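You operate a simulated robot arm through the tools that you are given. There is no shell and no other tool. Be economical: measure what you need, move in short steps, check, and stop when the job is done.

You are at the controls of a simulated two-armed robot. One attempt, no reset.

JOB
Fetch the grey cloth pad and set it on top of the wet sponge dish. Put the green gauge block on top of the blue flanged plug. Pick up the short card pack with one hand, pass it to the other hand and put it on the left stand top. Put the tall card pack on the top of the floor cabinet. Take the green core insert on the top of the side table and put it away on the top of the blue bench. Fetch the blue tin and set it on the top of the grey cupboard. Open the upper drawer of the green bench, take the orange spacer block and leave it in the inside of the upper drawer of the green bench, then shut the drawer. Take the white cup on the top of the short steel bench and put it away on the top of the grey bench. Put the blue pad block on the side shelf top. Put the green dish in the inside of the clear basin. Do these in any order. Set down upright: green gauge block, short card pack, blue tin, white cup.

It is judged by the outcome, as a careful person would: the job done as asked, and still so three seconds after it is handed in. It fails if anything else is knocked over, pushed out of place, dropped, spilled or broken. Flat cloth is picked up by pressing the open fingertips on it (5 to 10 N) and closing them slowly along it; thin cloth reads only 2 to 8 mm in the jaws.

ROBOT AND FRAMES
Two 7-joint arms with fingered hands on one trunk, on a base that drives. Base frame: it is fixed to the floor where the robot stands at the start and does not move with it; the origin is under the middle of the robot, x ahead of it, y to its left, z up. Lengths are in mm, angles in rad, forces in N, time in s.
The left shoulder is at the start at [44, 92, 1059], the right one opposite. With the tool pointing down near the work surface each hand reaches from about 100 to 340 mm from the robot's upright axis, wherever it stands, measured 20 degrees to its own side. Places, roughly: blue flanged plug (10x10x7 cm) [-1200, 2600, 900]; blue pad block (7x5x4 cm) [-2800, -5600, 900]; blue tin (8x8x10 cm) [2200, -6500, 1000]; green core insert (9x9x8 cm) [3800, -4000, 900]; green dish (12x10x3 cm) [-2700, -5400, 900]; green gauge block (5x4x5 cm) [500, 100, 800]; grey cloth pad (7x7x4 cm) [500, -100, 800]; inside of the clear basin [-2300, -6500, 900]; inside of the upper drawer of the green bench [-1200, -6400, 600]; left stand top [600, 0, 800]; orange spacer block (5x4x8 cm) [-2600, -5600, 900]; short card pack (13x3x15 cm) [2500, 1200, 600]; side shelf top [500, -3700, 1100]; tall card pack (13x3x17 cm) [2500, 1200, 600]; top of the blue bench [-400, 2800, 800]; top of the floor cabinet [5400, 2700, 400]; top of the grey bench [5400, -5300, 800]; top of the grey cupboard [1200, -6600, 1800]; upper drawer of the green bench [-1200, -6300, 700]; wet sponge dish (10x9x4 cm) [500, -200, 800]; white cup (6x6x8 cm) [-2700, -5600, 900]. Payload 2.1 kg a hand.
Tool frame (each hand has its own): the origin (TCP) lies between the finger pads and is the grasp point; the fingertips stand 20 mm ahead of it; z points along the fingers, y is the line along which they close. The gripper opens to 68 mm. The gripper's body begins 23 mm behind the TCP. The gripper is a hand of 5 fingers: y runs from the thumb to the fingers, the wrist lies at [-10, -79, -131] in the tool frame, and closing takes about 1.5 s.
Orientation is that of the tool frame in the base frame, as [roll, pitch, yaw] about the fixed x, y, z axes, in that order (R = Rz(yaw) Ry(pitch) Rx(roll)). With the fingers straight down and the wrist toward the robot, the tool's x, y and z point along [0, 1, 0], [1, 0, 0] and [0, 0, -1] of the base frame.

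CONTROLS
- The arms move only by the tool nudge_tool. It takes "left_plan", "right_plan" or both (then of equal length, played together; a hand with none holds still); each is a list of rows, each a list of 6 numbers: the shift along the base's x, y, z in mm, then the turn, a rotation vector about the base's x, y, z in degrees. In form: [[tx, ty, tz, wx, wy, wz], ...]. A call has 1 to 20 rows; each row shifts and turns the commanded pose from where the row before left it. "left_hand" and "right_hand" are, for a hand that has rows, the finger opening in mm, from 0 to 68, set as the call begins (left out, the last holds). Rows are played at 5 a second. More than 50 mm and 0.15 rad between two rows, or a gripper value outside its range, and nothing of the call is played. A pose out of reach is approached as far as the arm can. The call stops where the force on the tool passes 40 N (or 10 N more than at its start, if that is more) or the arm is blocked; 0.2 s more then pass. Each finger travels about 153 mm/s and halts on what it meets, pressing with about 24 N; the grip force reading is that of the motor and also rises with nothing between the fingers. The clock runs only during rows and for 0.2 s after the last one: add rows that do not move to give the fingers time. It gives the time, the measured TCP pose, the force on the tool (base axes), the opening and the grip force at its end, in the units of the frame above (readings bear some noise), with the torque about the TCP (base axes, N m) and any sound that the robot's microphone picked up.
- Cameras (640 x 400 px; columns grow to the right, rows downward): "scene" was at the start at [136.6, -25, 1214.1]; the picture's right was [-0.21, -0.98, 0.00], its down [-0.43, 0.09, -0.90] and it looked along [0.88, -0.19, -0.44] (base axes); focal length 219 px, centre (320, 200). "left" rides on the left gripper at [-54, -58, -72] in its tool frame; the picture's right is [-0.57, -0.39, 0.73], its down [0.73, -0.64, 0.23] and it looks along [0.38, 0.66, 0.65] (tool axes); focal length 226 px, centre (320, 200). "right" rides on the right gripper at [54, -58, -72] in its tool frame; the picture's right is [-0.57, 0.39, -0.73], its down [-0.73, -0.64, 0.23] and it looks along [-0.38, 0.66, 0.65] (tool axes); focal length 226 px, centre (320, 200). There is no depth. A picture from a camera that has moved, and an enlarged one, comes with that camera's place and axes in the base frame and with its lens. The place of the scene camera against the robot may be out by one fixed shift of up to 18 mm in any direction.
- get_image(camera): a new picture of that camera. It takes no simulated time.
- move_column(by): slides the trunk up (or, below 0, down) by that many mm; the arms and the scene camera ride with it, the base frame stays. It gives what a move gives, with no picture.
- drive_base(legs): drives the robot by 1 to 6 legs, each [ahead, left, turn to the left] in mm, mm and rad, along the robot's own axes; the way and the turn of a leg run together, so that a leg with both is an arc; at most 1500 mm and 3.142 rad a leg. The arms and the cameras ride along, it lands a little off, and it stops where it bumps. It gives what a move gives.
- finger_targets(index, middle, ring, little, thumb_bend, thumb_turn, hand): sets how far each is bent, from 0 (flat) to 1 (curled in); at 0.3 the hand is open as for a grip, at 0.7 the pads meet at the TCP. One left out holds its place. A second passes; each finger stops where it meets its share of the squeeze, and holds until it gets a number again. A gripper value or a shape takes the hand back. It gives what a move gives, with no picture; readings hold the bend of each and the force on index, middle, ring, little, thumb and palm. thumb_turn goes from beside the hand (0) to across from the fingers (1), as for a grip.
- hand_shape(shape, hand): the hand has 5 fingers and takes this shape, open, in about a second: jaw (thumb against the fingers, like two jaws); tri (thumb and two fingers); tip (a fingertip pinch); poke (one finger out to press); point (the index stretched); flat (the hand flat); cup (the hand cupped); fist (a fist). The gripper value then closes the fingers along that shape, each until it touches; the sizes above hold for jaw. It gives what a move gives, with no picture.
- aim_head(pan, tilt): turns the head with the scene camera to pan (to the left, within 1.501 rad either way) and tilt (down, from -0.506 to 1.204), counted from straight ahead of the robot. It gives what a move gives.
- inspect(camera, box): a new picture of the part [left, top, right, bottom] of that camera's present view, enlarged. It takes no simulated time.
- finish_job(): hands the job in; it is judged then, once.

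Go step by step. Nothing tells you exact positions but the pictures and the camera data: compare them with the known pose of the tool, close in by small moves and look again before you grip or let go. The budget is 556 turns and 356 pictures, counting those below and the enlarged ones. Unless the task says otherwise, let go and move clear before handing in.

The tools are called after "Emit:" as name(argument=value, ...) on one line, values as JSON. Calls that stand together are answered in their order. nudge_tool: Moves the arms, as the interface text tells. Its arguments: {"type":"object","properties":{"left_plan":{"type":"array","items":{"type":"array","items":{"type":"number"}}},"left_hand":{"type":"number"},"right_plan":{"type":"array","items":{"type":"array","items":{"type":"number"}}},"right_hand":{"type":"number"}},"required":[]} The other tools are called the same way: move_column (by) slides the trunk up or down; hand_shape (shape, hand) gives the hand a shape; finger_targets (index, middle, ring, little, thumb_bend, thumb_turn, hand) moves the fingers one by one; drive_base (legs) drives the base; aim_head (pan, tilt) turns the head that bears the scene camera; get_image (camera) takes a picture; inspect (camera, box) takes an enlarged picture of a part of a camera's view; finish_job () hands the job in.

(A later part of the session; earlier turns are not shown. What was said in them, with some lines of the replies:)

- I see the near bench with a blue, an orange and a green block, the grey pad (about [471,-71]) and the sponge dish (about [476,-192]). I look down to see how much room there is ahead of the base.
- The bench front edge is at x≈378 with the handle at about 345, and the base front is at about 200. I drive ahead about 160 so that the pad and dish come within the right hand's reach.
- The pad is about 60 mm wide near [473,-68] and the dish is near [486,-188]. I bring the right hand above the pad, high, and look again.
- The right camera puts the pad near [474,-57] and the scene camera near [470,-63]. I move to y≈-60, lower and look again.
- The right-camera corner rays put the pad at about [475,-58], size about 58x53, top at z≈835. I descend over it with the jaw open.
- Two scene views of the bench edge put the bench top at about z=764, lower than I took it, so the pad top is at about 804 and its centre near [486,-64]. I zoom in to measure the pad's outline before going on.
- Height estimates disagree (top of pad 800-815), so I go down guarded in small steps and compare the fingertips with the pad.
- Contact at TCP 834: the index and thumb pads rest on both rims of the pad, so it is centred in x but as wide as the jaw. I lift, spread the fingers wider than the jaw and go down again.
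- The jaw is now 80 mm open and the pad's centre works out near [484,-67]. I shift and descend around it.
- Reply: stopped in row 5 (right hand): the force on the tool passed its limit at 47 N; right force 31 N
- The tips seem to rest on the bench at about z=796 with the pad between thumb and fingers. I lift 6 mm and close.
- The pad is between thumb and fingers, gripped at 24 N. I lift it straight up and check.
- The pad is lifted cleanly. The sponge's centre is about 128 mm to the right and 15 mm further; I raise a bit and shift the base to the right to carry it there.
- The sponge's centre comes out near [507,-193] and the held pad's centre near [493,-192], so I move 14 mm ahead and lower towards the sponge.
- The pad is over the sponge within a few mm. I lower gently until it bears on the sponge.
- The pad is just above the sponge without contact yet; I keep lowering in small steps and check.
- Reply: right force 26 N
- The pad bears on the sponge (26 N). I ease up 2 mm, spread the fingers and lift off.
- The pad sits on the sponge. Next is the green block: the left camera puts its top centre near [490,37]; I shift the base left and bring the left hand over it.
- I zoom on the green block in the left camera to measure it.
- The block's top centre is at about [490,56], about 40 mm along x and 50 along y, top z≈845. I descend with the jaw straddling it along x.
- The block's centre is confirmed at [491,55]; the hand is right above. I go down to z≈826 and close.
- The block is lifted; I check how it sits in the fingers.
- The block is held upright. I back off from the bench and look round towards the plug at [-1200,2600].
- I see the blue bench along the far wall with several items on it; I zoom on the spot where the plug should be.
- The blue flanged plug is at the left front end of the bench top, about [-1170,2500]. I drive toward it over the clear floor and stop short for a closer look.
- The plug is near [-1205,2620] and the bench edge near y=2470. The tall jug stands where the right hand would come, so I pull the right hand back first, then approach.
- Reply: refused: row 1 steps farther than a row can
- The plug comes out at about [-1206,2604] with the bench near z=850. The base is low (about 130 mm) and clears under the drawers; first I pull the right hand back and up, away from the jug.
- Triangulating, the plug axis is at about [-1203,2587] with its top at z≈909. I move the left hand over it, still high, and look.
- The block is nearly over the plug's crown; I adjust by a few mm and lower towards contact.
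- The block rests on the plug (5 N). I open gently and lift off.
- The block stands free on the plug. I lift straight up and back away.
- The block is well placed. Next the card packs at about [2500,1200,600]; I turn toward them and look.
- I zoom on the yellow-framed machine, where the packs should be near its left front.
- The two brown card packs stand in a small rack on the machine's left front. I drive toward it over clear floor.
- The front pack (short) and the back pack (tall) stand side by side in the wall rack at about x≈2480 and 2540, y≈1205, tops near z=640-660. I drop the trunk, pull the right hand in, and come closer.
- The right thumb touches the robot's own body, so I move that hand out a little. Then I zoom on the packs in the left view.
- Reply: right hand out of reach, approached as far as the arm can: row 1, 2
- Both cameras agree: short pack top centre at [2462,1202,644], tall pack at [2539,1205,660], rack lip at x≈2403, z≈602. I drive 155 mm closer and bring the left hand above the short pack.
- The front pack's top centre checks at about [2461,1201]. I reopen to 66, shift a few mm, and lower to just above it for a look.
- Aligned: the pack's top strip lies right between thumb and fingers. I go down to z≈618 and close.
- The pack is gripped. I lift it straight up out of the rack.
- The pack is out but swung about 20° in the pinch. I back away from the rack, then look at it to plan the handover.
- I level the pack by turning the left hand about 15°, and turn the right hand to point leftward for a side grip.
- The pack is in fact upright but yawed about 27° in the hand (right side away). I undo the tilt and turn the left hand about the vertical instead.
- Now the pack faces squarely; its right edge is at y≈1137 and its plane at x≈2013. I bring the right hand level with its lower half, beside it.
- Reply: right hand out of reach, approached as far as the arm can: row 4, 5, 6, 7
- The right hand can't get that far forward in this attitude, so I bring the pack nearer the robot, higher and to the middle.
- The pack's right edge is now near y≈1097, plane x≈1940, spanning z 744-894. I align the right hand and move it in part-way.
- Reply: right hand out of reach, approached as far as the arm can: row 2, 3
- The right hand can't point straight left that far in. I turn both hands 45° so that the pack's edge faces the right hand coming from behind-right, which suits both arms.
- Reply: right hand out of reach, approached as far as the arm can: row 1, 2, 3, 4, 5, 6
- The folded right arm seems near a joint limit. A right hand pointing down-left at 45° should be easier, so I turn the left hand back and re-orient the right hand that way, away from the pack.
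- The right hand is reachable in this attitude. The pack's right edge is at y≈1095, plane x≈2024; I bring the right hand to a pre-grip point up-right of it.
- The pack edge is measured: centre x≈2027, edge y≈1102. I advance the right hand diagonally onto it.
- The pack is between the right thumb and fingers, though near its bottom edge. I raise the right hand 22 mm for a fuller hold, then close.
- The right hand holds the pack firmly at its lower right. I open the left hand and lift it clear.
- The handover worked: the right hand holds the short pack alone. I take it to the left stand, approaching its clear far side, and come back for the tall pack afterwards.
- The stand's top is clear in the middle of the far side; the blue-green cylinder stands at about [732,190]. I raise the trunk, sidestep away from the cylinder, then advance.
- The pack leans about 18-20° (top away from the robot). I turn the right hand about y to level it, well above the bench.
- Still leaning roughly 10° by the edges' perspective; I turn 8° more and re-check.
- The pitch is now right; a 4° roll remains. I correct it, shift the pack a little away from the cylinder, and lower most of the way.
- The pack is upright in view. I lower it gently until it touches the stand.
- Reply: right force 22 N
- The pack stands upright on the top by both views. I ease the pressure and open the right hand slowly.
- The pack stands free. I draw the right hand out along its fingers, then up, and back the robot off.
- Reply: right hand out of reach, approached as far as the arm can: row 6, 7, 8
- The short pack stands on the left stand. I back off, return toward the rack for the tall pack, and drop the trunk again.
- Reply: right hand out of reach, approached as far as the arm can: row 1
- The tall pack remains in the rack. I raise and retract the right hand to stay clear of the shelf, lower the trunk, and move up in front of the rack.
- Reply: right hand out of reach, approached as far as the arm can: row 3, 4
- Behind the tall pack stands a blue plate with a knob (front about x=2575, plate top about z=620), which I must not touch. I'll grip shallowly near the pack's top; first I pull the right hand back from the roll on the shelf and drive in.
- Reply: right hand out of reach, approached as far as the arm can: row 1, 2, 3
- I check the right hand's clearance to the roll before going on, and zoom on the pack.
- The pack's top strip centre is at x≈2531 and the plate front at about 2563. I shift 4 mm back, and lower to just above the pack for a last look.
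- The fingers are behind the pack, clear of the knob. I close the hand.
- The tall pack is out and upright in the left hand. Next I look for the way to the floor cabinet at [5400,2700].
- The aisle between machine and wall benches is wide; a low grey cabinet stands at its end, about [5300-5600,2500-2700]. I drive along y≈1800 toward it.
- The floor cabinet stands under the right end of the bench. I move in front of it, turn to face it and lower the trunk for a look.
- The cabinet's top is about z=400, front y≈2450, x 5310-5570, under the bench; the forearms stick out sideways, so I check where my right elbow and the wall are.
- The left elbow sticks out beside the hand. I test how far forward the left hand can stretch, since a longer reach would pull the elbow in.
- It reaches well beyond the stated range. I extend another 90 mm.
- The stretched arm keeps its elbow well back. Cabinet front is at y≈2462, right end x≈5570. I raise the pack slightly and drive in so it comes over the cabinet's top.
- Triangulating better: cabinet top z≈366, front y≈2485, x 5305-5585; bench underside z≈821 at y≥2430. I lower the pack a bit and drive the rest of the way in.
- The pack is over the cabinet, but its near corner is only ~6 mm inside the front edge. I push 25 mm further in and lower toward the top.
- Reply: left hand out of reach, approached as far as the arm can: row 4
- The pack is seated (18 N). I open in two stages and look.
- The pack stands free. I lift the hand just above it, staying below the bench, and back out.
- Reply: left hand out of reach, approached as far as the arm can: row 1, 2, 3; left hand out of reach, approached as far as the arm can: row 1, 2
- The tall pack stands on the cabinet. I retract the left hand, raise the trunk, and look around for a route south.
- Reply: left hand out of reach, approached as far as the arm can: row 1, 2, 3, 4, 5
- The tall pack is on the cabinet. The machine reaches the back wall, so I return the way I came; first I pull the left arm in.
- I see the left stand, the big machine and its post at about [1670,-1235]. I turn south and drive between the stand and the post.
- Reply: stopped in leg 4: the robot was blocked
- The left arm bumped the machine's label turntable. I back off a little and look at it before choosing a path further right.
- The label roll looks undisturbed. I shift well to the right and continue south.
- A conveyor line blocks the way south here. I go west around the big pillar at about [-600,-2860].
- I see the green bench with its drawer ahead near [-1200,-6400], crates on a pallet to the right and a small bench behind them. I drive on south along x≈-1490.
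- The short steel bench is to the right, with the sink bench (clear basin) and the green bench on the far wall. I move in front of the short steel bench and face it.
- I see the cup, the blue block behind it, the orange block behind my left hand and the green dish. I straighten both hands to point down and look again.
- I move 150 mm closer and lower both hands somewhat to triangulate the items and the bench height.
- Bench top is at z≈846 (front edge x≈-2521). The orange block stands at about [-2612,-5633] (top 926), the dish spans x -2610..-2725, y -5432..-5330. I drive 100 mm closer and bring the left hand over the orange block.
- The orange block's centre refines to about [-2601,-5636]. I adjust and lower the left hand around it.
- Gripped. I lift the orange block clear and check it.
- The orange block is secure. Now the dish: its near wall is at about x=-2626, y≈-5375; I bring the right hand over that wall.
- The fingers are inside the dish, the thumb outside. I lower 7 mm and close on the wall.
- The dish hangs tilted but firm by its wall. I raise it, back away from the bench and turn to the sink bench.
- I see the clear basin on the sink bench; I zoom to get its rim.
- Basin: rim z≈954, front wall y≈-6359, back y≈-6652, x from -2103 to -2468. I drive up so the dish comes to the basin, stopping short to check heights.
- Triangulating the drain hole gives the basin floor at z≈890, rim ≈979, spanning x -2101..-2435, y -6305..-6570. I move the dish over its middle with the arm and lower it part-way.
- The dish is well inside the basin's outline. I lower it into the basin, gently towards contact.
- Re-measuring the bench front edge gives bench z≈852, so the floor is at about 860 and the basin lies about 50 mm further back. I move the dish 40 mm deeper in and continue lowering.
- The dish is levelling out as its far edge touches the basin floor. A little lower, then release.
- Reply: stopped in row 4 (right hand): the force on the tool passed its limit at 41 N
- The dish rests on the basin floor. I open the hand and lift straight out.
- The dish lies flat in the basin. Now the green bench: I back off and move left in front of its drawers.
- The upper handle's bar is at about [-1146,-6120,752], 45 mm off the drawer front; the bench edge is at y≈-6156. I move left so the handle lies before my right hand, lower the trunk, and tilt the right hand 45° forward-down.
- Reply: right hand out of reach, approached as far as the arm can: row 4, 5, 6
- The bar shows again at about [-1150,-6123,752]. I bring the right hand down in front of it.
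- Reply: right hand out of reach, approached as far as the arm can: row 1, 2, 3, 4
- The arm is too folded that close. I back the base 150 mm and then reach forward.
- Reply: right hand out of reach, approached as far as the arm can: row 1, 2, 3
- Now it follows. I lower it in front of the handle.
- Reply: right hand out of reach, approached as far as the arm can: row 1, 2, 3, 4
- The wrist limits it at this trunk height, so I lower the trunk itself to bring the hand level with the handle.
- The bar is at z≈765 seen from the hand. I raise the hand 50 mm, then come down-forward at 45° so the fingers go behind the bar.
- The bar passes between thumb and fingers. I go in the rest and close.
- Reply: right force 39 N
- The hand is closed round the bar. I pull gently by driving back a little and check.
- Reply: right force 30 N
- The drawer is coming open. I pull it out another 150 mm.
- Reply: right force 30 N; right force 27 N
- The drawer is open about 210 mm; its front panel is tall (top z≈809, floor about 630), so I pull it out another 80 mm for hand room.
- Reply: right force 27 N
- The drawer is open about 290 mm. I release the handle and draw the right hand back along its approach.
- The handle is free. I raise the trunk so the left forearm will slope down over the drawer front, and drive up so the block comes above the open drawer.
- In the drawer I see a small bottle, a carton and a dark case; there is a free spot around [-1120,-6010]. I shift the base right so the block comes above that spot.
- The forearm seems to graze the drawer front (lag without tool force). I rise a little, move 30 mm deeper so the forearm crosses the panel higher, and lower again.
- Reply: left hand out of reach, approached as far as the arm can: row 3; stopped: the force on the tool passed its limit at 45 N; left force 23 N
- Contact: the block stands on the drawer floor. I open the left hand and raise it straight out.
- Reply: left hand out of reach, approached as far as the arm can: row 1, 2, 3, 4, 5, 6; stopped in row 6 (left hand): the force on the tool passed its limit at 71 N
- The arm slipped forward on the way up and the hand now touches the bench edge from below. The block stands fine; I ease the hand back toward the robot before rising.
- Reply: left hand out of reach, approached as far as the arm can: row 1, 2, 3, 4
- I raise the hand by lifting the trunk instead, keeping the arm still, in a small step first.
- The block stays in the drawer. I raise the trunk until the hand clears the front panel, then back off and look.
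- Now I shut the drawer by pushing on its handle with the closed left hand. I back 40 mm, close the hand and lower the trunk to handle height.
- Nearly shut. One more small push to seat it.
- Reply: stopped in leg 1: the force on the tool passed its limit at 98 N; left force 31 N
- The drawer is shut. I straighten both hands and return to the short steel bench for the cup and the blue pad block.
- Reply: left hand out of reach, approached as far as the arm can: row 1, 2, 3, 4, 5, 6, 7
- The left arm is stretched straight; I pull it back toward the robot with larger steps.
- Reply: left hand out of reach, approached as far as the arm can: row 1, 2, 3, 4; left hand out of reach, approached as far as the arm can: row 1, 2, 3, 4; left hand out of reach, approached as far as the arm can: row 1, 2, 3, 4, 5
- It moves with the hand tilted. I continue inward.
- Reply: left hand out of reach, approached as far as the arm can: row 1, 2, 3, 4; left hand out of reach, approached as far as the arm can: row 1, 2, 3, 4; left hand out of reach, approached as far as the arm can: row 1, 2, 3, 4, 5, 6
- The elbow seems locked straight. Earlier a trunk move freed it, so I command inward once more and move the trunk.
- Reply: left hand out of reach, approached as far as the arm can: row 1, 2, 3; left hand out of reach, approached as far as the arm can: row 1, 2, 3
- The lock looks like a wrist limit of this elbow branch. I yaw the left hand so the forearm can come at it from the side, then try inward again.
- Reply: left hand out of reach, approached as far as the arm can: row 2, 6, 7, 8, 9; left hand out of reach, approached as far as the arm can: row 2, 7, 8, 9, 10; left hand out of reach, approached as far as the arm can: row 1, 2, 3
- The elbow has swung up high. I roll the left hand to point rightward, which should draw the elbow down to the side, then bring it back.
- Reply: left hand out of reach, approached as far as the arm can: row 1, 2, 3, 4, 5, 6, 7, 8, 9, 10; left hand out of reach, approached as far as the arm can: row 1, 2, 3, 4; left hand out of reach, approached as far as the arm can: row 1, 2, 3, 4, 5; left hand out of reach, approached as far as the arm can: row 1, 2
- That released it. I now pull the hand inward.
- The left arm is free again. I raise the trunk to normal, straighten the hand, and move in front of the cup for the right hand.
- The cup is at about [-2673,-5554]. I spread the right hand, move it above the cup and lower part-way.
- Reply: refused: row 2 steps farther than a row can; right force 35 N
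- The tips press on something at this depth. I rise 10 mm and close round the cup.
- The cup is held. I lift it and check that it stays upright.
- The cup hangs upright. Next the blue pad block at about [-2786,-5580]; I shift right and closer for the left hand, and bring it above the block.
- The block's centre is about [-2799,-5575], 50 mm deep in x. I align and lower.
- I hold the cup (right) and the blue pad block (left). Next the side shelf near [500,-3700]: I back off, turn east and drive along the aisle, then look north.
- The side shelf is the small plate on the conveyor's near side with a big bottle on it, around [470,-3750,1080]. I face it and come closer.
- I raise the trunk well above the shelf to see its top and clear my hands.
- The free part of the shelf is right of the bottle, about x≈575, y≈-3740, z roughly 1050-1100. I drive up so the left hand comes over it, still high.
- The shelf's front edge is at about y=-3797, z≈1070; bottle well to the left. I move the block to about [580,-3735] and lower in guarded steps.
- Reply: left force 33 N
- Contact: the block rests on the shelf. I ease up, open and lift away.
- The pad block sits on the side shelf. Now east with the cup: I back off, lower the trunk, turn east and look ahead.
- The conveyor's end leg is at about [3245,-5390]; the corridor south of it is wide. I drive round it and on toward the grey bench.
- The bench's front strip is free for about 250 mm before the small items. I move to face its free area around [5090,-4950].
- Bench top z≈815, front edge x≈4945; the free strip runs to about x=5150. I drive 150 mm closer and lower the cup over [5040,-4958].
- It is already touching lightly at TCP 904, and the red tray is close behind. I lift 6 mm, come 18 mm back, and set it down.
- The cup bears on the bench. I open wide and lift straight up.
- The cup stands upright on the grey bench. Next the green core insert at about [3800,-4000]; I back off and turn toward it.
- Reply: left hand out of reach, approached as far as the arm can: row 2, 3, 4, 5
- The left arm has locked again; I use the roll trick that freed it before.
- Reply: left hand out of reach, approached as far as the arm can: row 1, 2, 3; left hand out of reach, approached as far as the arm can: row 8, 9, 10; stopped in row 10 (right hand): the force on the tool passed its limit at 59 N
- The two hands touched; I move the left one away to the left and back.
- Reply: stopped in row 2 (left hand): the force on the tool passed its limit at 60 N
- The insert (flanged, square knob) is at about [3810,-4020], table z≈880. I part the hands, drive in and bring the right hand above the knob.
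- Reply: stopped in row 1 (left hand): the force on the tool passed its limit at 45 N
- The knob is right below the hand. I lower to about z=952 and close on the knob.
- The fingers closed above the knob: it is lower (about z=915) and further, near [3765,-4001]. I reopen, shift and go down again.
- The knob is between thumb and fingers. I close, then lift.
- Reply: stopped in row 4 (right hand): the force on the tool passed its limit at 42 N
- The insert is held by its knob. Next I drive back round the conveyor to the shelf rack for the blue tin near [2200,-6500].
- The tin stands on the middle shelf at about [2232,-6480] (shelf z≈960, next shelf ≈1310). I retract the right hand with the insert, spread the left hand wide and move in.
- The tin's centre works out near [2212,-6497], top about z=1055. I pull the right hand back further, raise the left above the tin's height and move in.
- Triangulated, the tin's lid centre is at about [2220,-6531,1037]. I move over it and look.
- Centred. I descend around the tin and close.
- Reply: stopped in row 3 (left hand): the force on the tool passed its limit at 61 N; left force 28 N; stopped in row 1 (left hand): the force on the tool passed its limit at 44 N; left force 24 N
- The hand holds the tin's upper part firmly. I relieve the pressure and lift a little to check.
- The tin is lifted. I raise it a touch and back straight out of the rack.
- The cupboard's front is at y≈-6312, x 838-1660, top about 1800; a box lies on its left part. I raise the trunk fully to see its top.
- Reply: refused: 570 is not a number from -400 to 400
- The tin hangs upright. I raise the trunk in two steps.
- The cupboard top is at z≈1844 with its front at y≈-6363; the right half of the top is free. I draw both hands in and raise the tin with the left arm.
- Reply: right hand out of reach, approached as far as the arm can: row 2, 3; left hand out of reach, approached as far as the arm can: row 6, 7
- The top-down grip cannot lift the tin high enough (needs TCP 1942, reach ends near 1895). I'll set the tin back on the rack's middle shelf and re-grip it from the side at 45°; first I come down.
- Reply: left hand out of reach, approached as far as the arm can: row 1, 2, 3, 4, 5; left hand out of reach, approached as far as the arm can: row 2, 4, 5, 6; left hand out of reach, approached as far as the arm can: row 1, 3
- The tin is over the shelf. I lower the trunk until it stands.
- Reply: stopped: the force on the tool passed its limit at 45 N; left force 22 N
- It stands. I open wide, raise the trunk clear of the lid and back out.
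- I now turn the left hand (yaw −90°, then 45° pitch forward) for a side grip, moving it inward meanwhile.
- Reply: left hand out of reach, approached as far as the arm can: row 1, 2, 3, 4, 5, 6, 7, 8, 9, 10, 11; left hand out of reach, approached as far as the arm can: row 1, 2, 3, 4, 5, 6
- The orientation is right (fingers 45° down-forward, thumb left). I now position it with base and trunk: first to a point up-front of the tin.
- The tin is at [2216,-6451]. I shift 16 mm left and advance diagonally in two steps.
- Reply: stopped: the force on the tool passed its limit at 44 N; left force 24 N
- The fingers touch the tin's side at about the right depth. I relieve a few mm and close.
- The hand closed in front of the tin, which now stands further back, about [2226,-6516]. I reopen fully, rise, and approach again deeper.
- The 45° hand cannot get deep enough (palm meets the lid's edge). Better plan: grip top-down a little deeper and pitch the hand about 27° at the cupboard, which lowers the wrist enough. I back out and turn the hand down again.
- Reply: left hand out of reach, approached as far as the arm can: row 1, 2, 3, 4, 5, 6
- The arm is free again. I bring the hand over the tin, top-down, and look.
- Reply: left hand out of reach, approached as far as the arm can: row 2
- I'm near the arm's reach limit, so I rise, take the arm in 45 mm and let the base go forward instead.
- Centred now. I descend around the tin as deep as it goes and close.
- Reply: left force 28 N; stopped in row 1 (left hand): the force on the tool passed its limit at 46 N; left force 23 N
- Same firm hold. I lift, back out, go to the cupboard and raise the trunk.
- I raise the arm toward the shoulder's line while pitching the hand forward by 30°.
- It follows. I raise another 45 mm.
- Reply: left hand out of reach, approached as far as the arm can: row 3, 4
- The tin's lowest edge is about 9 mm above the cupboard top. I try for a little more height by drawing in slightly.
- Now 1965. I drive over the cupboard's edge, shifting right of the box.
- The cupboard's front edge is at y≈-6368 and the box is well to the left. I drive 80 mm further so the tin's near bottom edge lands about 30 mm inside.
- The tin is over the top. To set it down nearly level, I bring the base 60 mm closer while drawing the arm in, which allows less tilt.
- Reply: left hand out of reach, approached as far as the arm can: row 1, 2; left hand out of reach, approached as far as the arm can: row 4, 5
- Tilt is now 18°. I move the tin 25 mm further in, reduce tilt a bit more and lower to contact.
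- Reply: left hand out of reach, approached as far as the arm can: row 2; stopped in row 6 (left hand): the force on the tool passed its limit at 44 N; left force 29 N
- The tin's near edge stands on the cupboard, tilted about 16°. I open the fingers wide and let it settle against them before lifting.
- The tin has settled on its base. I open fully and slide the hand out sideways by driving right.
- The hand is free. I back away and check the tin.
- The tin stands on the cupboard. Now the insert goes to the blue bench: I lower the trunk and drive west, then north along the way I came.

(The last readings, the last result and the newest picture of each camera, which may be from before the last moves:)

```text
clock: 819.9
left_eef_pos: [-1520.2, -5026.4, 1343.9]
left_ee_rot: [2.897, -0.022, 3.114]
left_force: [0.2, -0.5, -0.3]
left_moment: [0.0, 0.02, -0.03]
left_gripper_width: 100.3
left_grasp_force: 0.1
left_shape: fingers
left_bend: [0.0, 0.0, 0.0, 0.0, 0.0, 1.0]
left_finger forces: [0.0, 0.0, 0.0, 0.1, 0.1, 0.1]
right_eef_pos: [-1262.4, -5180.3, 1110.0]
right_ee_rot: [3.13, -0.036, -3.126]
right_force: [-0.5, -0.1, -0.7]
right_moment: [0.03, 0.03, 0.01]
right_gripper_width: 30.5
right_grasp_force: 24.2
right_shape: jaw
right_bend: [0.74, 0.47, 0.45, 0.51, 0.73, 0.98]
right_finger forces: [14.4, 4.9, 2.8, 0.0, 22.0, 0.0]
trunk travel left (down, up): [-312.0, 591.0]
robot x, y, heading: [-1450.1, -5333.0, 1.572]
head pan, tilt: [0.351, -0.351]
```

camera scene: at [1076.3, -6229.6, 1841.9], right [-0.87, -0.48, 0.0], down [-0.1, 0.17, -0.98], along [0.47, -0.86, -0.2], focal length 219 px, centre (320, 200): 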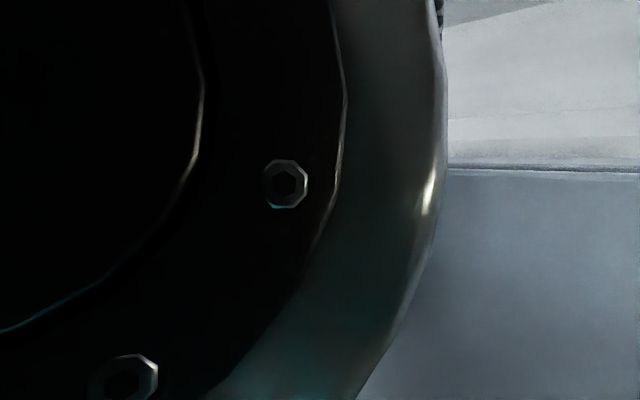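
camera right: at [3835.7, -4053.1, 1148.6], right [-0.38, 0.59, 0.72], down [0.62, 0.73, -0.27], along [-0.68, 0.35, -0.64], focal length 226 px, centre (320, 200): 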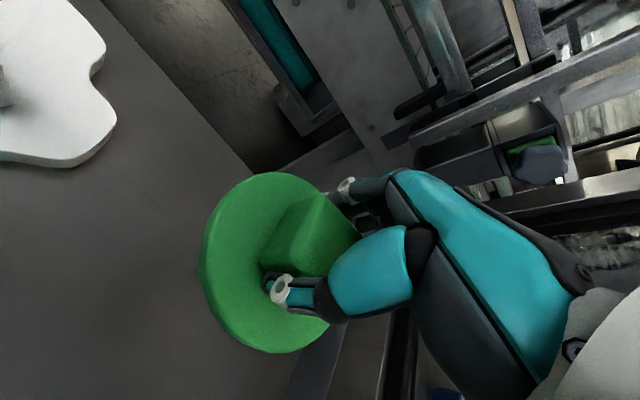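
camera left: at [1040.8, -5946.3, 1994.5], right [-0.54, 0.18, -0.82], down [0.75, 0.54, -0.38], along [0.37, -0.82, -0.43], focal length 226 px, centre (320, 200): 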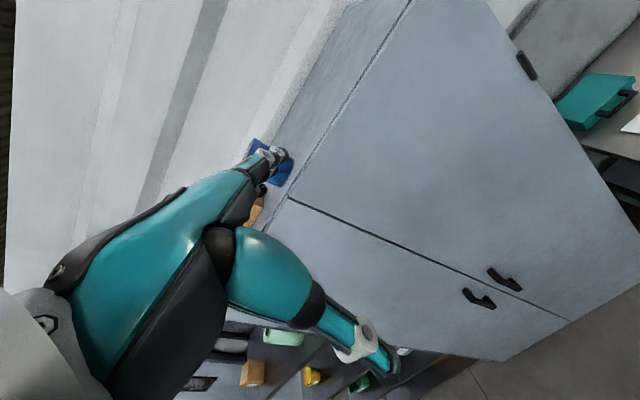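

Emit:
drive_base(legs=[[1500, 0, 0], [1500, 0, 0], [1250, -750, 0], [1450, -150, 0], [1000, 0, 0]])

Emit:
aim_head(pan=-0.15, tilt=0.4)

Emit:
get_image(camera="scene")

```text
clock: 852.8
left_eef_pos: [-644.3, 1671.9, 1343.3]
left_ee_rot: [2.897, -0.02, 3.097]
left_force: [-0.4, -0.1, -0.5]
left_moment: [-0.01, 0.04, -0.02]
left_gripper_width: 100.4
left_grasp_force: 0.1
left_shape: fingers
left_bend: [0.0, 0.0, 0.0, 0.0, 0.0, 1.0]
left_finger forces: [0.0, 0.1, 0.0, 0.1, 0.0, 0.0]
right_eef_pos: [-389.6, 1515.5, 1110.2]
right_ee_rot: [3.132, -0.036, -3.14]
right_force: [0.7, 0.1, -0.8]
right_moment: [-0.02, 0.02, 0.0]
right_gripper_width: 31.0
right_grasp_force: 24.2
right_shape: jaw
right_bend: [0.74, 0.47, 0.46, 0.51, 0.73, 0.98]
right_finger forces: [14.5, 4.8, 2.9, 0.0, 22.2, 0.0]
trunk travel left (down, up): [-312.0, 591.0]
robot x, y, heading: [-576.6, 1363.0, 1.562]
head pan, tilt: [0.351, -0.351]
```

```text
clock: 853.9
left_eef_pos: [-645.5, 1673.7, 1341.3]
left_ee_rot: [2.907, -0.018, 3.098]
left_force: [-0.7, 0.4, 0.2]
left_moment: [0.0, -0.03, 0.02]
left_gripper_width: 100.2
left_grasp_force: 0.1
left_shape: fingers
left_bend: [0.0, 0.0, 0.0, 0.0, 0.0, 1.0]
left_finger forces: [0.0, 0.0, 0.0, 0.0, 0.0, 0.0]
right_eef_pos: [-390.1, 1515.2, 1110.7]
right_ee_rot: [3.131, -0.033, -3.14]
right_force: [0.2, 0.6, -0.8]
right_moment: [0.01, -0.02, -0.03]
right_gripper_width: 30.9
right_grasp_force: 24.2
right_shape: jaw
right_bend: [0.74, 0.47, 0.46, 0.51, 0.73, 0.98]
right_finger forces: [14.3, 4.8, 2.8, 0.1, 22.0, 0.0]
trunk travel left (down, up): [-312.0, 591.0]
robot x, y, heading: [-576.9, 1366.2, 1.557]
head pan, tilt: [-0.15, 0.4]
```

```text
21 pictures are left
camera scene: at [-598.4, 1476.8, 1293.0], right [0.96, 0.29, 0.0], down [-0.08, 0.27, -0.96], along [-0.28, 0.92, 0.28], focal length 219 px, centre (320, 200)
```

scene: 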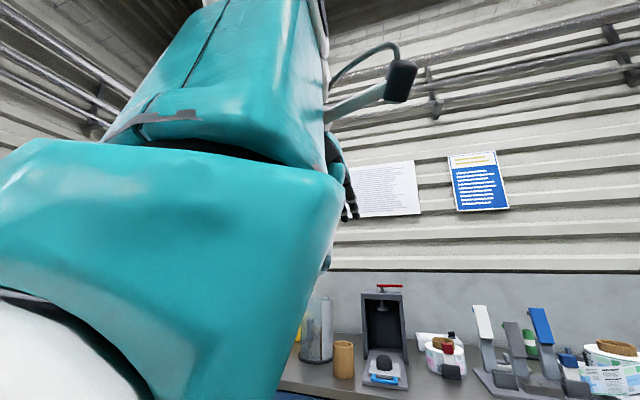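

The left arm crowds the head. I move it out to the left, forward and down.

Emit:
nudge_tool(left_plan=[[-15, 25, -35, 0, 0, 0], [-15, 25, -35, 0, 0, 0], [-15, 25, -35, 0, 0, 0], [-15, 15, -40, 0, 0, 0], [-10, 10, -40, 0, 0, 0], [0, 0, -40, 0, 0, 0], [0, 0, 0, 0, 0, 0]], left_hand=68)

Emit:
aim_head(pan=-0.1, tilt=0.3)

Emit:
get_image(camera="scene")

```text
clock: 855.5
left_eef_pos: [-716.2, 1786.5, 1136.2]
left_ee_rot: [2.897, -0.022, 3.098]
left_force: [-0.3, 0.4, -0.1]
left_moment: [-0.02, 0.0, 0.03]
left_gripper_width: 68.1
left_grasp_force: 0.1
left_shape: jaw
left_bend: [0.3, 0.3, 0.3, 0.3, 0.3, 0.98]
left_finger forces: [0.0, 0.0, 0.0, 0.1, 0.0, 0.0]
left hand out of reach, approached as far as the arm can: row 1, 2
right_eef_pos: [-390.7, 1515.0, 1110.3]
right_ee_rot: [3.13, -0.036, -3.14]
right_force: [0.3, -0.3, -1.2]
right_moment: [-0.02, -0.01, -0.01]
right_gripper_width: 30.9
right_grasp_force: 24.0
right_shape: jaw
right_bend: [0.74, 0.47, 0.46, 0.51, 0.73, 0.98]
right_finger forces: [14.5, 4.8, 2.8, 0.0, 22.0, 0.0]
trunk travel left (down, up): [-312.0, 591.0]
robot x, y, heading: [-577.4, 1366.7, 1.556]
head pan, tilt: [-0.15, 0.4]
```

```text
clock: 856.2
left_eef_pos: [-717.3, 1786.6, 1135.5]
left_ee_rot: [2.898, -0.021, 3.099]
left_force: [0.2, -0.1, 0.0]
left_moment: [-0.04, -0.02, -0.01]
left_gripper_width: 68.1
left_grasp_force: 0.0
left_shape: jaw
left_bend: [0.3, 0.3, 0.3, 0.3, 0.3, 0.98]
left_finger forces: [0.0, 0.0, 0.1, 0.0, 0.0, 0.0]
right_eef_pos: [-389.2, 1514.9, 1110.8]
right_ee_rot: [3.13, -0.035, -3.14]
right_force: [0.1, 0.6, -0.5]
right_moment: [0.04, -0.01, 0.02]
right_gripper_width: 30.9
right_grasp_force: 23.8
right_shape: jaw
right_bend: [0.74, 0.47, 0.46, 0.51, 0.73, 0.98]
right_finger forces: [14.4, 4.9, 2.9, 0.0, 22.0, 0.1]
trunk travel left (down, up): [-312.0, 591.0]
robot x, y, heading: [-577.6, 1364.2, 1.557]
head pan, tilt: [-0.099, 0.3]
```

```text
20 pictures are left
camera scene: at [-565.0, 1493.7, 1241.0], right [0.99, -0.11, 0.0], down [-0.03, -0.29, -0.96], along [0.11, 0.95, -0.3], focal length 219 px, centre (320, 200)
```

scene: 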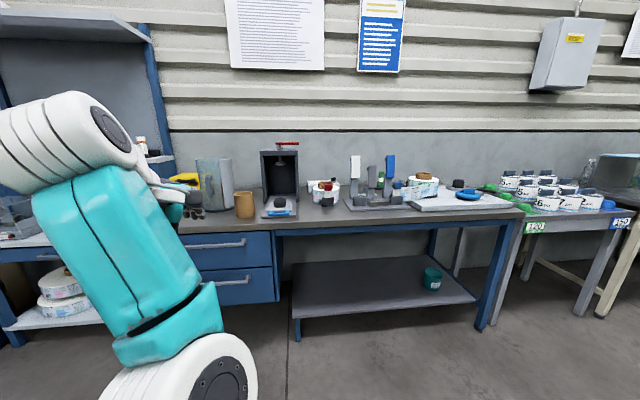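

I see free space on the blue bench at about [-435,2490] between the press and the measuring stand. I retract the left hand, then move in with the right.

Emit:
nudge_tool(left_plan=[[-5, -40, 5, 0, 0, 0], [-5, -40, 5, 0, 0, 0], [-5, -40, 5, 0, 0, 0], [-5, -40, 5, 0, 0, 0], [0, 0, 0, 0, 0, 0]])

Emit:
drive_base(legs=[[540, 40, 0.014]])

Emit:
nudge_tool(right_plan=[[-10, 40, 0, 0, 0, 0], [-10, 40, 0, 0, 0, 0], [-10, 40, 0, 0, 0, 0], [-10, 40, 0, 0, 0, 0], [0, 0, 0, 0, 0, 0]])

Emit:
aim_head(pan=-0.1, tilt=0.6)

Emit:
get_image(camera="scene")

```text
clock: 857.4
left_eef_pos: [-795.3, 1732.8, 1171.0]
left_ee_rot: [2.897, -0.021, 3.098]
left_force: [0.3, 0.8, 0.4]
left_moment: [-0.01, 0.0, -0.01]
left_gripper_width: 68.2
left_grasp_force: 0.0
left_shape: jaw
left_bend: [0.3, 0.3, 0.3, 0.3, 0.3, 0.98]
left_finger forces: [0.0, 0.1, 0.0, 0.0, 0.0, 0.0]
left hand out of reach, approached as far as the arm can: row 1, 2, 3, 4
right_eef_pos: [-388.5, 1515.3, 1110.0]
right_ee_rot: [3.132, -0.033, -3.138]
right_force: [-0.4, 0.1, -1.1]
right_moment: [-0.02, 0.03, 0.01]
right_gripper_width: 30.8
right_grasp_force: 23.3
right_shape: jaw
right_bend: [0.74, 0.47, 0.46, 0.51, 0.73, 0.98]
right_finger forces: [14.4, 4.8, 2.9, 0.0, 22.0, 0.0]
trunk travel left (down, up): [-312.0, 591.0]
robot x, y, heading: [-572.1, 1367.0, 1.559]
head pan, tilt: [-0.099, 0.3]
```

```text
clock: 860.5
left_eef_pos: [-837.7, 2265.6, 1171.4]
left_ee_rot: [2.899, -0.022, 3.114]
left_force: [0.5, 0.1, -0.3]
left_moment: [0.01, 0.04, 0.0]
left_gripper_width: 68.2
left_grasp_force: 0.1
left_shape: jaw
left_bend: [0.3, 0.3, 0.3, 0.3, 0.3, 0.98]
left_finger forces: [0.0, 0.0, 0.0, 0.1, 0.0, 0.0]
right_eef_pos: [-429.6, 2053.4, 1109.6]
right_ee_rot: [3.131, -0.034, -3.124]
right_force: [1.4, 0.2, -0.7]
right_moment: [0.02, 0.01, 0.03]
right_gripper_width: 30.8
right_grasp_force: 23.9
right_shape: jaw
right_bend: [0.74, 0.47, 0.46, 0.51, 0.73, 0.98]
right_finger forces: [14.4, 4.7, 2.8, 0.0, 22.0, 0.1]
trunk travel left (down, up): [-312.0, 591.0]
robot x, y, heading: [-617.9, 1899.6, 1.57]
head pan, tilt: [-0.099, 0.3]
```

```text
clock: 861.7
left_eef_pos: [-837.3, 2265.6, 1170.8]
left_ee_rot: [2.897, -0.022, 3.114]
left_force: [-1.3, 0.0, 0.5]
left_moment: [0.03, -0.01, -0.01]
left_gripper_width: 68.0
left_grasp_force: 0.1
left_shape: jaw
left_bend: [0.3, 0.3, 0.3, 0.3, 0.3, 0.98]
left_finger forces: [0.0, 0.0, 0.1, 0.0, 0.0, 0.1]
right_eef_pos: [-470.2, 2213.4, 1109.9]
right_ee_rot: [3.131, -0.035, -3.124]
right_force: [-0.2, -0.3, -1.9]
right_moment: [0.0, -0.01, 0.0]
right_gripper_width: 30.9
right_grasp_force: 24.2
right_shape: jaw
right_bend: [0.74, 0.48, 0.46, 0.51, 0.73, 0.98]
right_finger forces: [14.6, 4.7, 2.8, 0.0, 22.4, 0.0]
trunk travel left (down, up): [-312.0, 591.0]
robot x, y, heading: [-617.0, 1903.9, 1.57]
head pan, tilt: [-0.099, 0.3]
```

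```text
clock: 862.5
left_eef_pos: [-838.2, 2266.2, 1171.1]
left_ee_rot: [2.897, -0.022, 3.115]
left_force: [0.5, -0.3, 0.3]
left_moment: [0.02, 0.0, -0.02]
left_gripper_width: 68.0
left_grasp_force: 0.0
left_shape: jaw
left_bend: [0.3, 0.3, 0.3, 0.3, 0.3, 0.98]
left_finger forces: [0.0, 0.0, 0.1, 0.0, 0.1, 0.0]
right_eef_pos: [-469.8, 2212.8, 1110.8]
right_ee_rot: [3.131, -0.035, -3.126]
right_force: [-1.2, -0.2, -0.6]
right_moment: [0.0, 0.0, -0.02]
right_gripper_width: 30.8
right_grasp_force: 23.7
right_shape: jaw
right_bend: [0.74, 0.48, 0.46, 0.51, 0.73, 0.98]
right_finger forces: [14.6, 4.7, 2.8, 0.1, 22.4, 0.0]
trunk travel left (down, up): [-312.0, 591.0]
robot x, y, heading: [-614.4, 1902.6, 1.578]
head pan, tilt: [-0.099, 0.6]
```

```text
19 pictures are left
camera scene: at [-604.8, 2025.0, 1213.6], right [1.0, -0.1, 0.0], down [-0.05, -0.56, -0.83], along [0.08, 0.82, -0.56], focal length 219 px, centre (320, 200)
```

scene: 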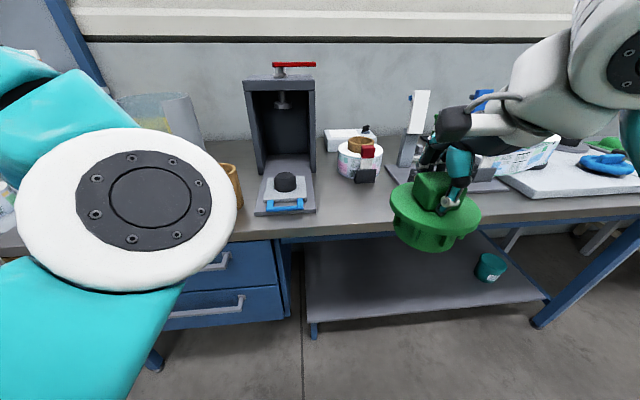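

The free patch is at about [-438,2510]. I drive up, reach over it and lower.

Emit:
drive_base(legs=[[235, -32, 0]])

Emit:
nudge_tool(right_plan=[[0, 30, -20, 0, 0, 0], [0, 30, -30, 0, 0, 0], [0, 0, -40, 0, 0, 0], [0, 0, -30, 0, 0, 0], [0, 0, 0, 0, 0, 0]])

Emit:
get_image(camera="right")

```text
clock: 864.2
left_eef_pos: [-807.6, 2500.3, 1171.3]
left_ee_rot: [2.898, -0.022, 3.117]
left_force: [-0.2, -0.6, 0.6]
left_moment: [0.0, -0.03, -0.01]
left_gripper_width: 68.1
left_grasp_force: 0.0
left_shape: jaw
left_bend: [0.3, 0.3, 0.3, 0.3, 0.3, 0.98]
left_finger forces: [0.0, 0.0, 0.0, 0.0, 0.1, 0.0]
right_eef_pos: [-439.3, 2449.8, 1111.2]
right_ee_rot: [3.133, -0.037, -3.122]
right_force: [0.5, 0.1, -1.2]
right_moment: [0.01, -0.01, 0.0]
right_gripper_width: 30.5
right_grasp_force: 24.0
right_shape: jaw
right_bend: [0.74, 0.48, 0.46, 0.51, 0.73, 0.98]
right_finger forces: [14.6, 4.7, 2.8, 0.0, 22.4, 0.0]
trunk travel left (down, up): [-312.0, 591.0]
robot x, y, heading: [-581.6, 2134.0, 1.576]
head pan, tilt: [-0.099, 0.6]
```

```text
clock: 865.4
left_eef_pos: [-806.4, 2500.2, 1170.6]
left_ee_rot: [2.898, -0.021, 3.116]
left_force: [0.1, -0.6, 0.5]
left_moment: [0.01, -0.01, 0.01]
left_gripper_width: 68.1
left_grasp_force: 0.1
left_shape: jaw
left_bend: [0.3, 0.3, 0.3, 0.3, 0.3, 0.98]
left_finger forces: [0.0, 0.0, 0.1, 0.0, 0.1, 0.0]
right_eef_pos: [-438.2, 2509.0, 992.2]
right_ee_rot: [3.132, -0.036, -3.118]
right_force: [-0.1, -0.1, -1.2]
right_moment: [0.0, -0.03, -0.02]
right_gripper_width: 30.6
right_grasp_force: 24.2
right_shape: jaw
right_bend: [0.74, 0.48, 0.47, 0.51, 0.73, 0.98]
right_finger forces: [14.7, 4.8, 2.8, 0.0, 22.2, 0.0]
trunk travel left (down, up): [-312.0, 591.0]
robot x, y, heading: [-586.7, 2134.6, 1.571]
head pan, tilt: [-0.099, 0.6]
```

```text
18 pictures are left
camera right: at [-488.6, 2449.1, 1064.8], right [0.58, 0.39, 0.71], down [0.74, -0.62, -0.26], along [0.34, 0.68, -0.65], focal length 226 px, centre (320, 200)
```

right: 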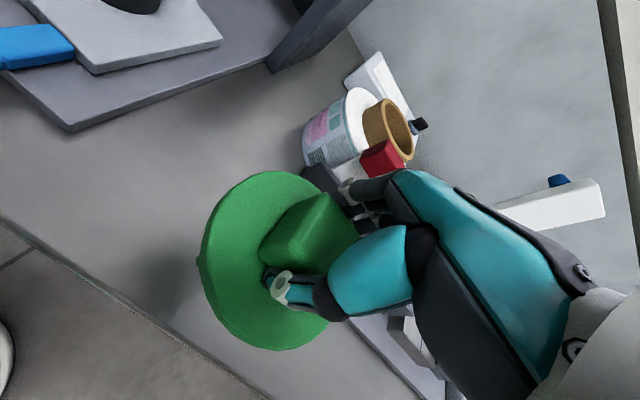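

Emit:
nudge_tool(right_plan=[[0, -6, -25, 0, 0, 0], [0, -4, -15, 0, 0, 0], [0, 0, -6, 0, 0, 0], [0, 0, -5, 0, 0, 0], [0, 0, -4, 0, 0, 0], [0, 0, -4, 0, 0, 0], [0, 0, -4, 0, 0, 0], [0, 0, -4, 0, 0, 0], [0, 0, 0, 0, 0, 0]])

Emit:
get_image(camera="right")

```text
clock: 867.4
left_eef_pos: [-807.3, 2501.4, 1170.1]
left_ee_rot: [2.896, -0.022, 3.118]
left_force: [0.1, 1.0, 1.6]
left_moment: [0.0, 0.03, 0.01]
left_gripper_width: 67.9
left_grasp_force: 0.1
left_shape: jaw
left_bend: [0.3, 0.3, 0.3, 0.3, 0.3, 0.98]
left_finger forces: [0.1, 0.0, 0.1, 0.1, 0.1, 0.0]
right_eef_pos: [-439.0, 2498.5, 924.2]
right_ee_rot: [3.13, -0.034, -3.122]
right_force: [0.7, 0.3, -1.2]
right_moment: [0.0, 0.03, 0.03]
right_gripper_width: 31.0
right_grasp_force: 24.2
right_shape: jaw
right_bend: [0.74, 0.48, 0.47, 0.51, 0.73, 0.98]
right_finger forces: [14.6, 4.5, 2.8, 0.0, 22.0, 0.0]
trunk travel left (down, up): [-312.0, 591.0]
robot x, y, heading: [-586.3, 2137.8, 1.575]
head pan, tilt: [-0.099, 0.6]
```

```text
17 pictures are left
camera right: at [-488.8, 2438.0, 997.1], right [0.58, 0.39, 0.71], down [0.74, -0.62, -0.26], along [0.34, 0.68, -0.65], focal length 226 px, centre (320, 200)
```

right: 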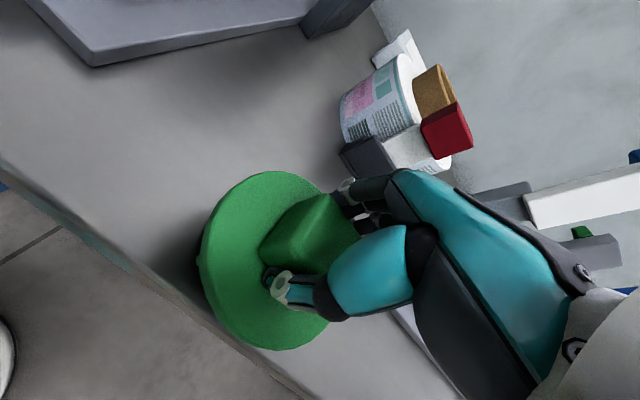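

The bench edge measures about y=2458 from here, so I shift 38 mm further in before setting down.

Emit:
nudge_tool(right_plan=[[0, 13, 0, 0, 0, 0], [0, 13, 0, 0, 0, 0], [0, 12, 0, 0, 0, 0], [0, 0, -4, 0, 0, 0], [0, 0, -4, 0, 0, 0], [0, 0, -3, 0, 0, 0], [0, 0, -3, 0, 0, 0], [0, 0, 0, 0, 0, 0]])

```text
clock: 869.2
left_eef_pos: [-808.9, 2498.5, 1173.3]
left_ee_rot: [2.896, -0.021, 3.117]
left_force: [-0.6, 0.5, 0.5]
left_moment: [-0.01, -0.01, -0.04]
left_gripper_width: 68.1
left_grasp_force: 0.1
left_shape: jaw
left_bend: [0.3, 0.3, 0.3, 0.3, 0.3, 0.98]
left_finger forces: [0.1, 0.0, 0.0, 0.0, 0.0, 0.0]
right_eef_pos: [-439.6, 2534.3, 913.0]
right_ee_rot: [3.125, -0.036, -3.122]
right_force: [2.1, 1.4, 36.0]
right_moment: [-0.39, -0.01, 0.01]
right_gripper_width: 31.8
right_grasp_force: 24.3
right_shape: jaw
right_bend: [0.74, 0.47, 0.46, 0.51, 0.73, 0.98]
right_finger forces: [23.3, 6.8, 3.5, 0.1, 43.9, 0.0]
trunk travel left (down, up): [-312.0, 591.0]
robot x, y, heading: [-586.5, 2138.3, 1.579]
head pan, tilt: [-0.099, 0.6]
```

The insert bears on the bench. I ease up, open and lift off.

Emit:
nudge_tool(right_plan=[[0, 0, 2, 0, 0, 0], [0, 0, 0, 0, 0, 0], [0, 0, 0, 0, 0, 0], [0, 0, 0, 0, 0, 0]], right_hand=66)

Emit:
nudge_tool(right_plan=[[0, 0, 20, 0, 0, 0], [0, 0, 40, 0, 0, 0], [0, 0, 45, 0, 0, 0], [0, 0, 45, 0, 0, 0], [0, 0, 40, 0, 0, 0]])

Emit:
get_image(camera="right")

```text
clock: 870.2
left_eef_pos: [-806.6, 2499.8, 1169.7]
left_ee_rot: [2.898, -0.022, 3.117]
left_force: [-0.2, -0.3, 0.2]
left_moment: [0.04, 0.01, -0.01]
left_gripper_width: 68.0
left_grasp_force: 0.0
left_shape: jaw
left_bend: [0.3, 0.3, 0.3, 0.3, 0.3, 0.98]
left_finger forces: [0.1, 0.0, 0.0, 0.1, 0.0, 0.0]
right_eef_pos: [-439.9, 2536.7, 912.3]
right_ee_rot: [3.127, -0.037, -3.12]
right_force: [-0.1, -0.7, 2.0]
right_moment: [0.02, 0.0, -0.02]
right_gripper_width: 65.6
right_grasp_force: 0.0
right_shape: jaw
right_bend: [0.31, 0.3, 0.3, 0.31, 0.31, 0.98]
right_finger forces: [0.1, 1.8, 0.0, 0.1, 0.4, 0.1]
trunk travel left (down, up): [-312.0, 591.0]
robot x, y, heading: [-587.1, 2135.3, 1.571]
head pan, tilt: [-0.099, 0.6]
stopped in row 4 (right hand): the force on the tool passed its limit at 47 N (the readings are from after the stop); the commanded pose is now the measured one
```

```text
clock: 871.4
left_eef_pos: [-808.2, 2498.9, 1171.3]
left_ee_rot: [2.899, -0.022, 3.116]
left_force: [0.3, 0.0, -0.6]
left_moment: [-0.01, -0.01, -0.04]
left_gripper_width: 67.9
left_grasp_force: 0.0
left_shape: jaw
left_bend: [0.3, 0.3, 0.3, 0.3, 0.3, 0.98]
left_finger forces: [0.1, 0.0, 0.0, 0.0, 0.0, 0.1]
right_eef_pos: [-440.4, 2537.1, 1102.7]
right_ee_rot: [3.13, -0.037, -3.121]
right_force: [-0.5, -0.2, -0.1]
right_moment: [0.0, 0.04, -0.03]
right_gripper_width: 66.0
right_grasp_force: 0.0
right_shape: jaw
right_bend: [0.31, 0.3, 0.3, 0.31, 0.31, 0.98]
right_finger forces: [0.0, 0.0, 0.1, 0.0, 0.0, 0.0]
trunk travel left (down, up): [-312.0, 591.0]
robot x, y, heading: [-585.2, 2139.1, 1.574]
head pan, tilt: [-0.099, 0.6]
```

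```text
16 pictures are left
camera right: at [-488.9, 2476.8, 1177.3], right [0.58, 0.39, 0.71], down [0.74, -0.62, -0.26], along [0.34, 0.68, -0.65], focal length 226 px, centre (320, 200)
```

right: 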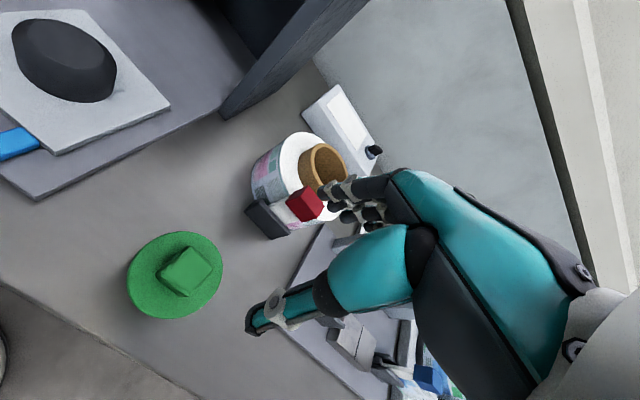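

The insert stands on the blue bench. I back away and take a last look at this bench, including the block on the plug.

Emit:
drive_base(legs=[[-450, 0, 0]])

Emit:
aim_head(pan=-0.05, tilt=0.4)

Emit:
get_image(camera="scene")

Emit:
get_image(camera="left")

```text
clock: 874.1
left_eef_pos: [-805.6, 2051.9, 1171.7]
left_ee_rot: [2.898, -0.022, 3.12]
left_force: [-0.8, 0.6, 0.1]
left_moment: [0.0, 0.0, -0.01]
left_gripper_width: 67.7
left_grasp_force: 0.0
left_shape: jaw
left_bend: [0.3, 0.3, 0.3, 0.3, 0.3, 0.98]
left_finger forces: [0.0, 0.0, 0.0, 0.0, 0.0, 0.1]
right_eef_pos: [-438.9, 2090.4, 1103.7]
right_ee_rot: [3.127, -0.037, -3.117]
right_force: [-0.1, -0.6, 0.6]
right_moment: [0.0, -0.03, 0.0]
right_gripper_width: 66.1
right_grasp_force: 0.1
right_shape: jaw
right_bend: [0.31, 0.3, 0.3, 0.31, 0.31, 0.98]
right_finger forces: [0.0, 0.0, 0.0, 0.0, 0.0, 0.0]
trunk travel left (down, up): [-312.0, 591.0]
robot x, y, heading: [-579.3, 1686.9, 1.577]
head pan, tilt: [-0.099, 0.6]
```

```text
clock: 874.8
left_eef_pos: [-804.8, 2051.7, 1171.8]
left_ee_rot: [2.898, -0.022, 3.123]
left_force: [0.3, 0.4, -0.5]
left_moment: [0.02, -0.01, 0.02]
left_gripper_width: 67.7
left_grasp_force: 0.0
left_shape: jaw
left_bend: [0.3, 0.3, 0.3, 0.3, 0.3, 0.98]
left_finger forces: [0.0, 0.0, 0.0, 0.0, 0.0, 0.1]
right_eef_pos: [-436.9, 2091.5, 1103.1]
right_ee_rot: [3.128, -0.038, -3.119]
right_force: [0.2, 0.7, -0.1]
right_moment: [0.01, 0.01, 0.03]
right_gripper_width: 65.8
right_grasp_force: 0.1
right_shape: jaw
right_bend: [0.31, 0.3, 0.3, 0.31, 0.31, 0.98]
right_finger forces: [0.0, 0.0, 0.0, 0.0, 0.0, 0.0]
trunk travel left (down, up): [-312.0, 591.0]
robot x, y, heading: [-579.4, 1690.8, 1.584]
head pan, tilt: [-0.051, 0.4]
```

```text
15 pictures are left
camera scene: at [-575.1, 1817.3, 1231.7], right [1.0, -0.04, 0.0], down [-0.02, -0.39, -0.92], along [0.04, 0.92, -0.39], focal length 219 px, centre (320, 200)
```

scene: 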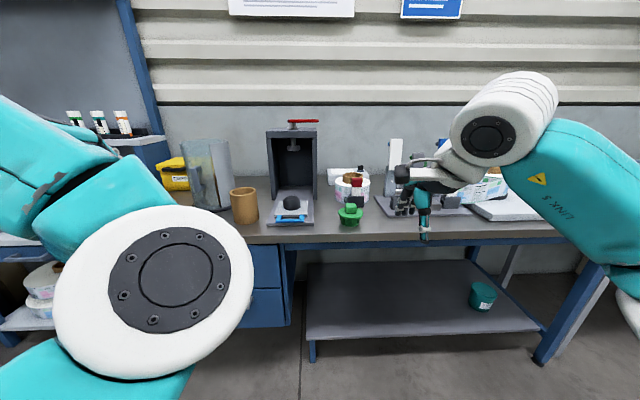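

```text
14 pictures are left
camera left: at [-752.1, 1978.2, 1227.1], right [0.54, -0.21, -0.81], down [-0.75, -0.55, -0.36], along [-0.37, 0.81, -0.46], focal length 226 px, centre (320, 200)
```

left: 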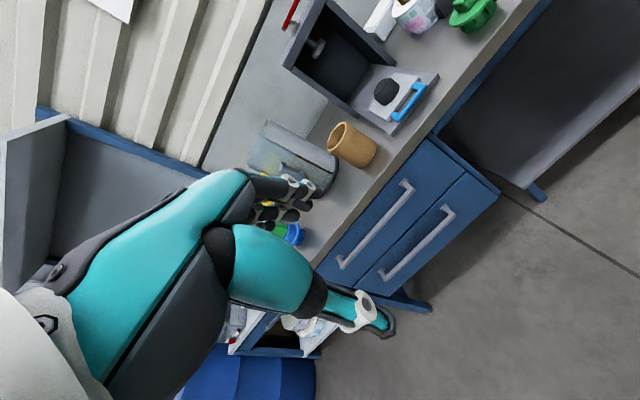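

The insert and the gauge block are in place on the blue bench, both hands are clear, and every item on the list has been set down. I hand in the job.

Emit:
finish_job()

```text
The job is handed in.
```

I set all ten items down where you asked and handed the job in. I checked nearly all of them in camera pictures at the time and did not go back to re-check them at the end.

- **Blue tin:** It is the least certain. The arm could not lift it high enough to set it down straight, so I lowered its near edge onto the cupboard top, tilted about 16°, and let it settle. It looked upright when I slid the hand away. My last clear check was blocked by the arm, and I had only a partial view after that.
- **Label roll:** My left arm bumped the label roll on the big machine while I was driving past. It looked undisturbed afterwards.
- **Drawer:** While lowering the orange block I grazed the open drawer's front, and the hand touched the underside of the bench edge on the way out. The drawer is shut with the block inside.
- **Short card pack:** It was passed from the left hand to the right hand before I stood it on the left stand.
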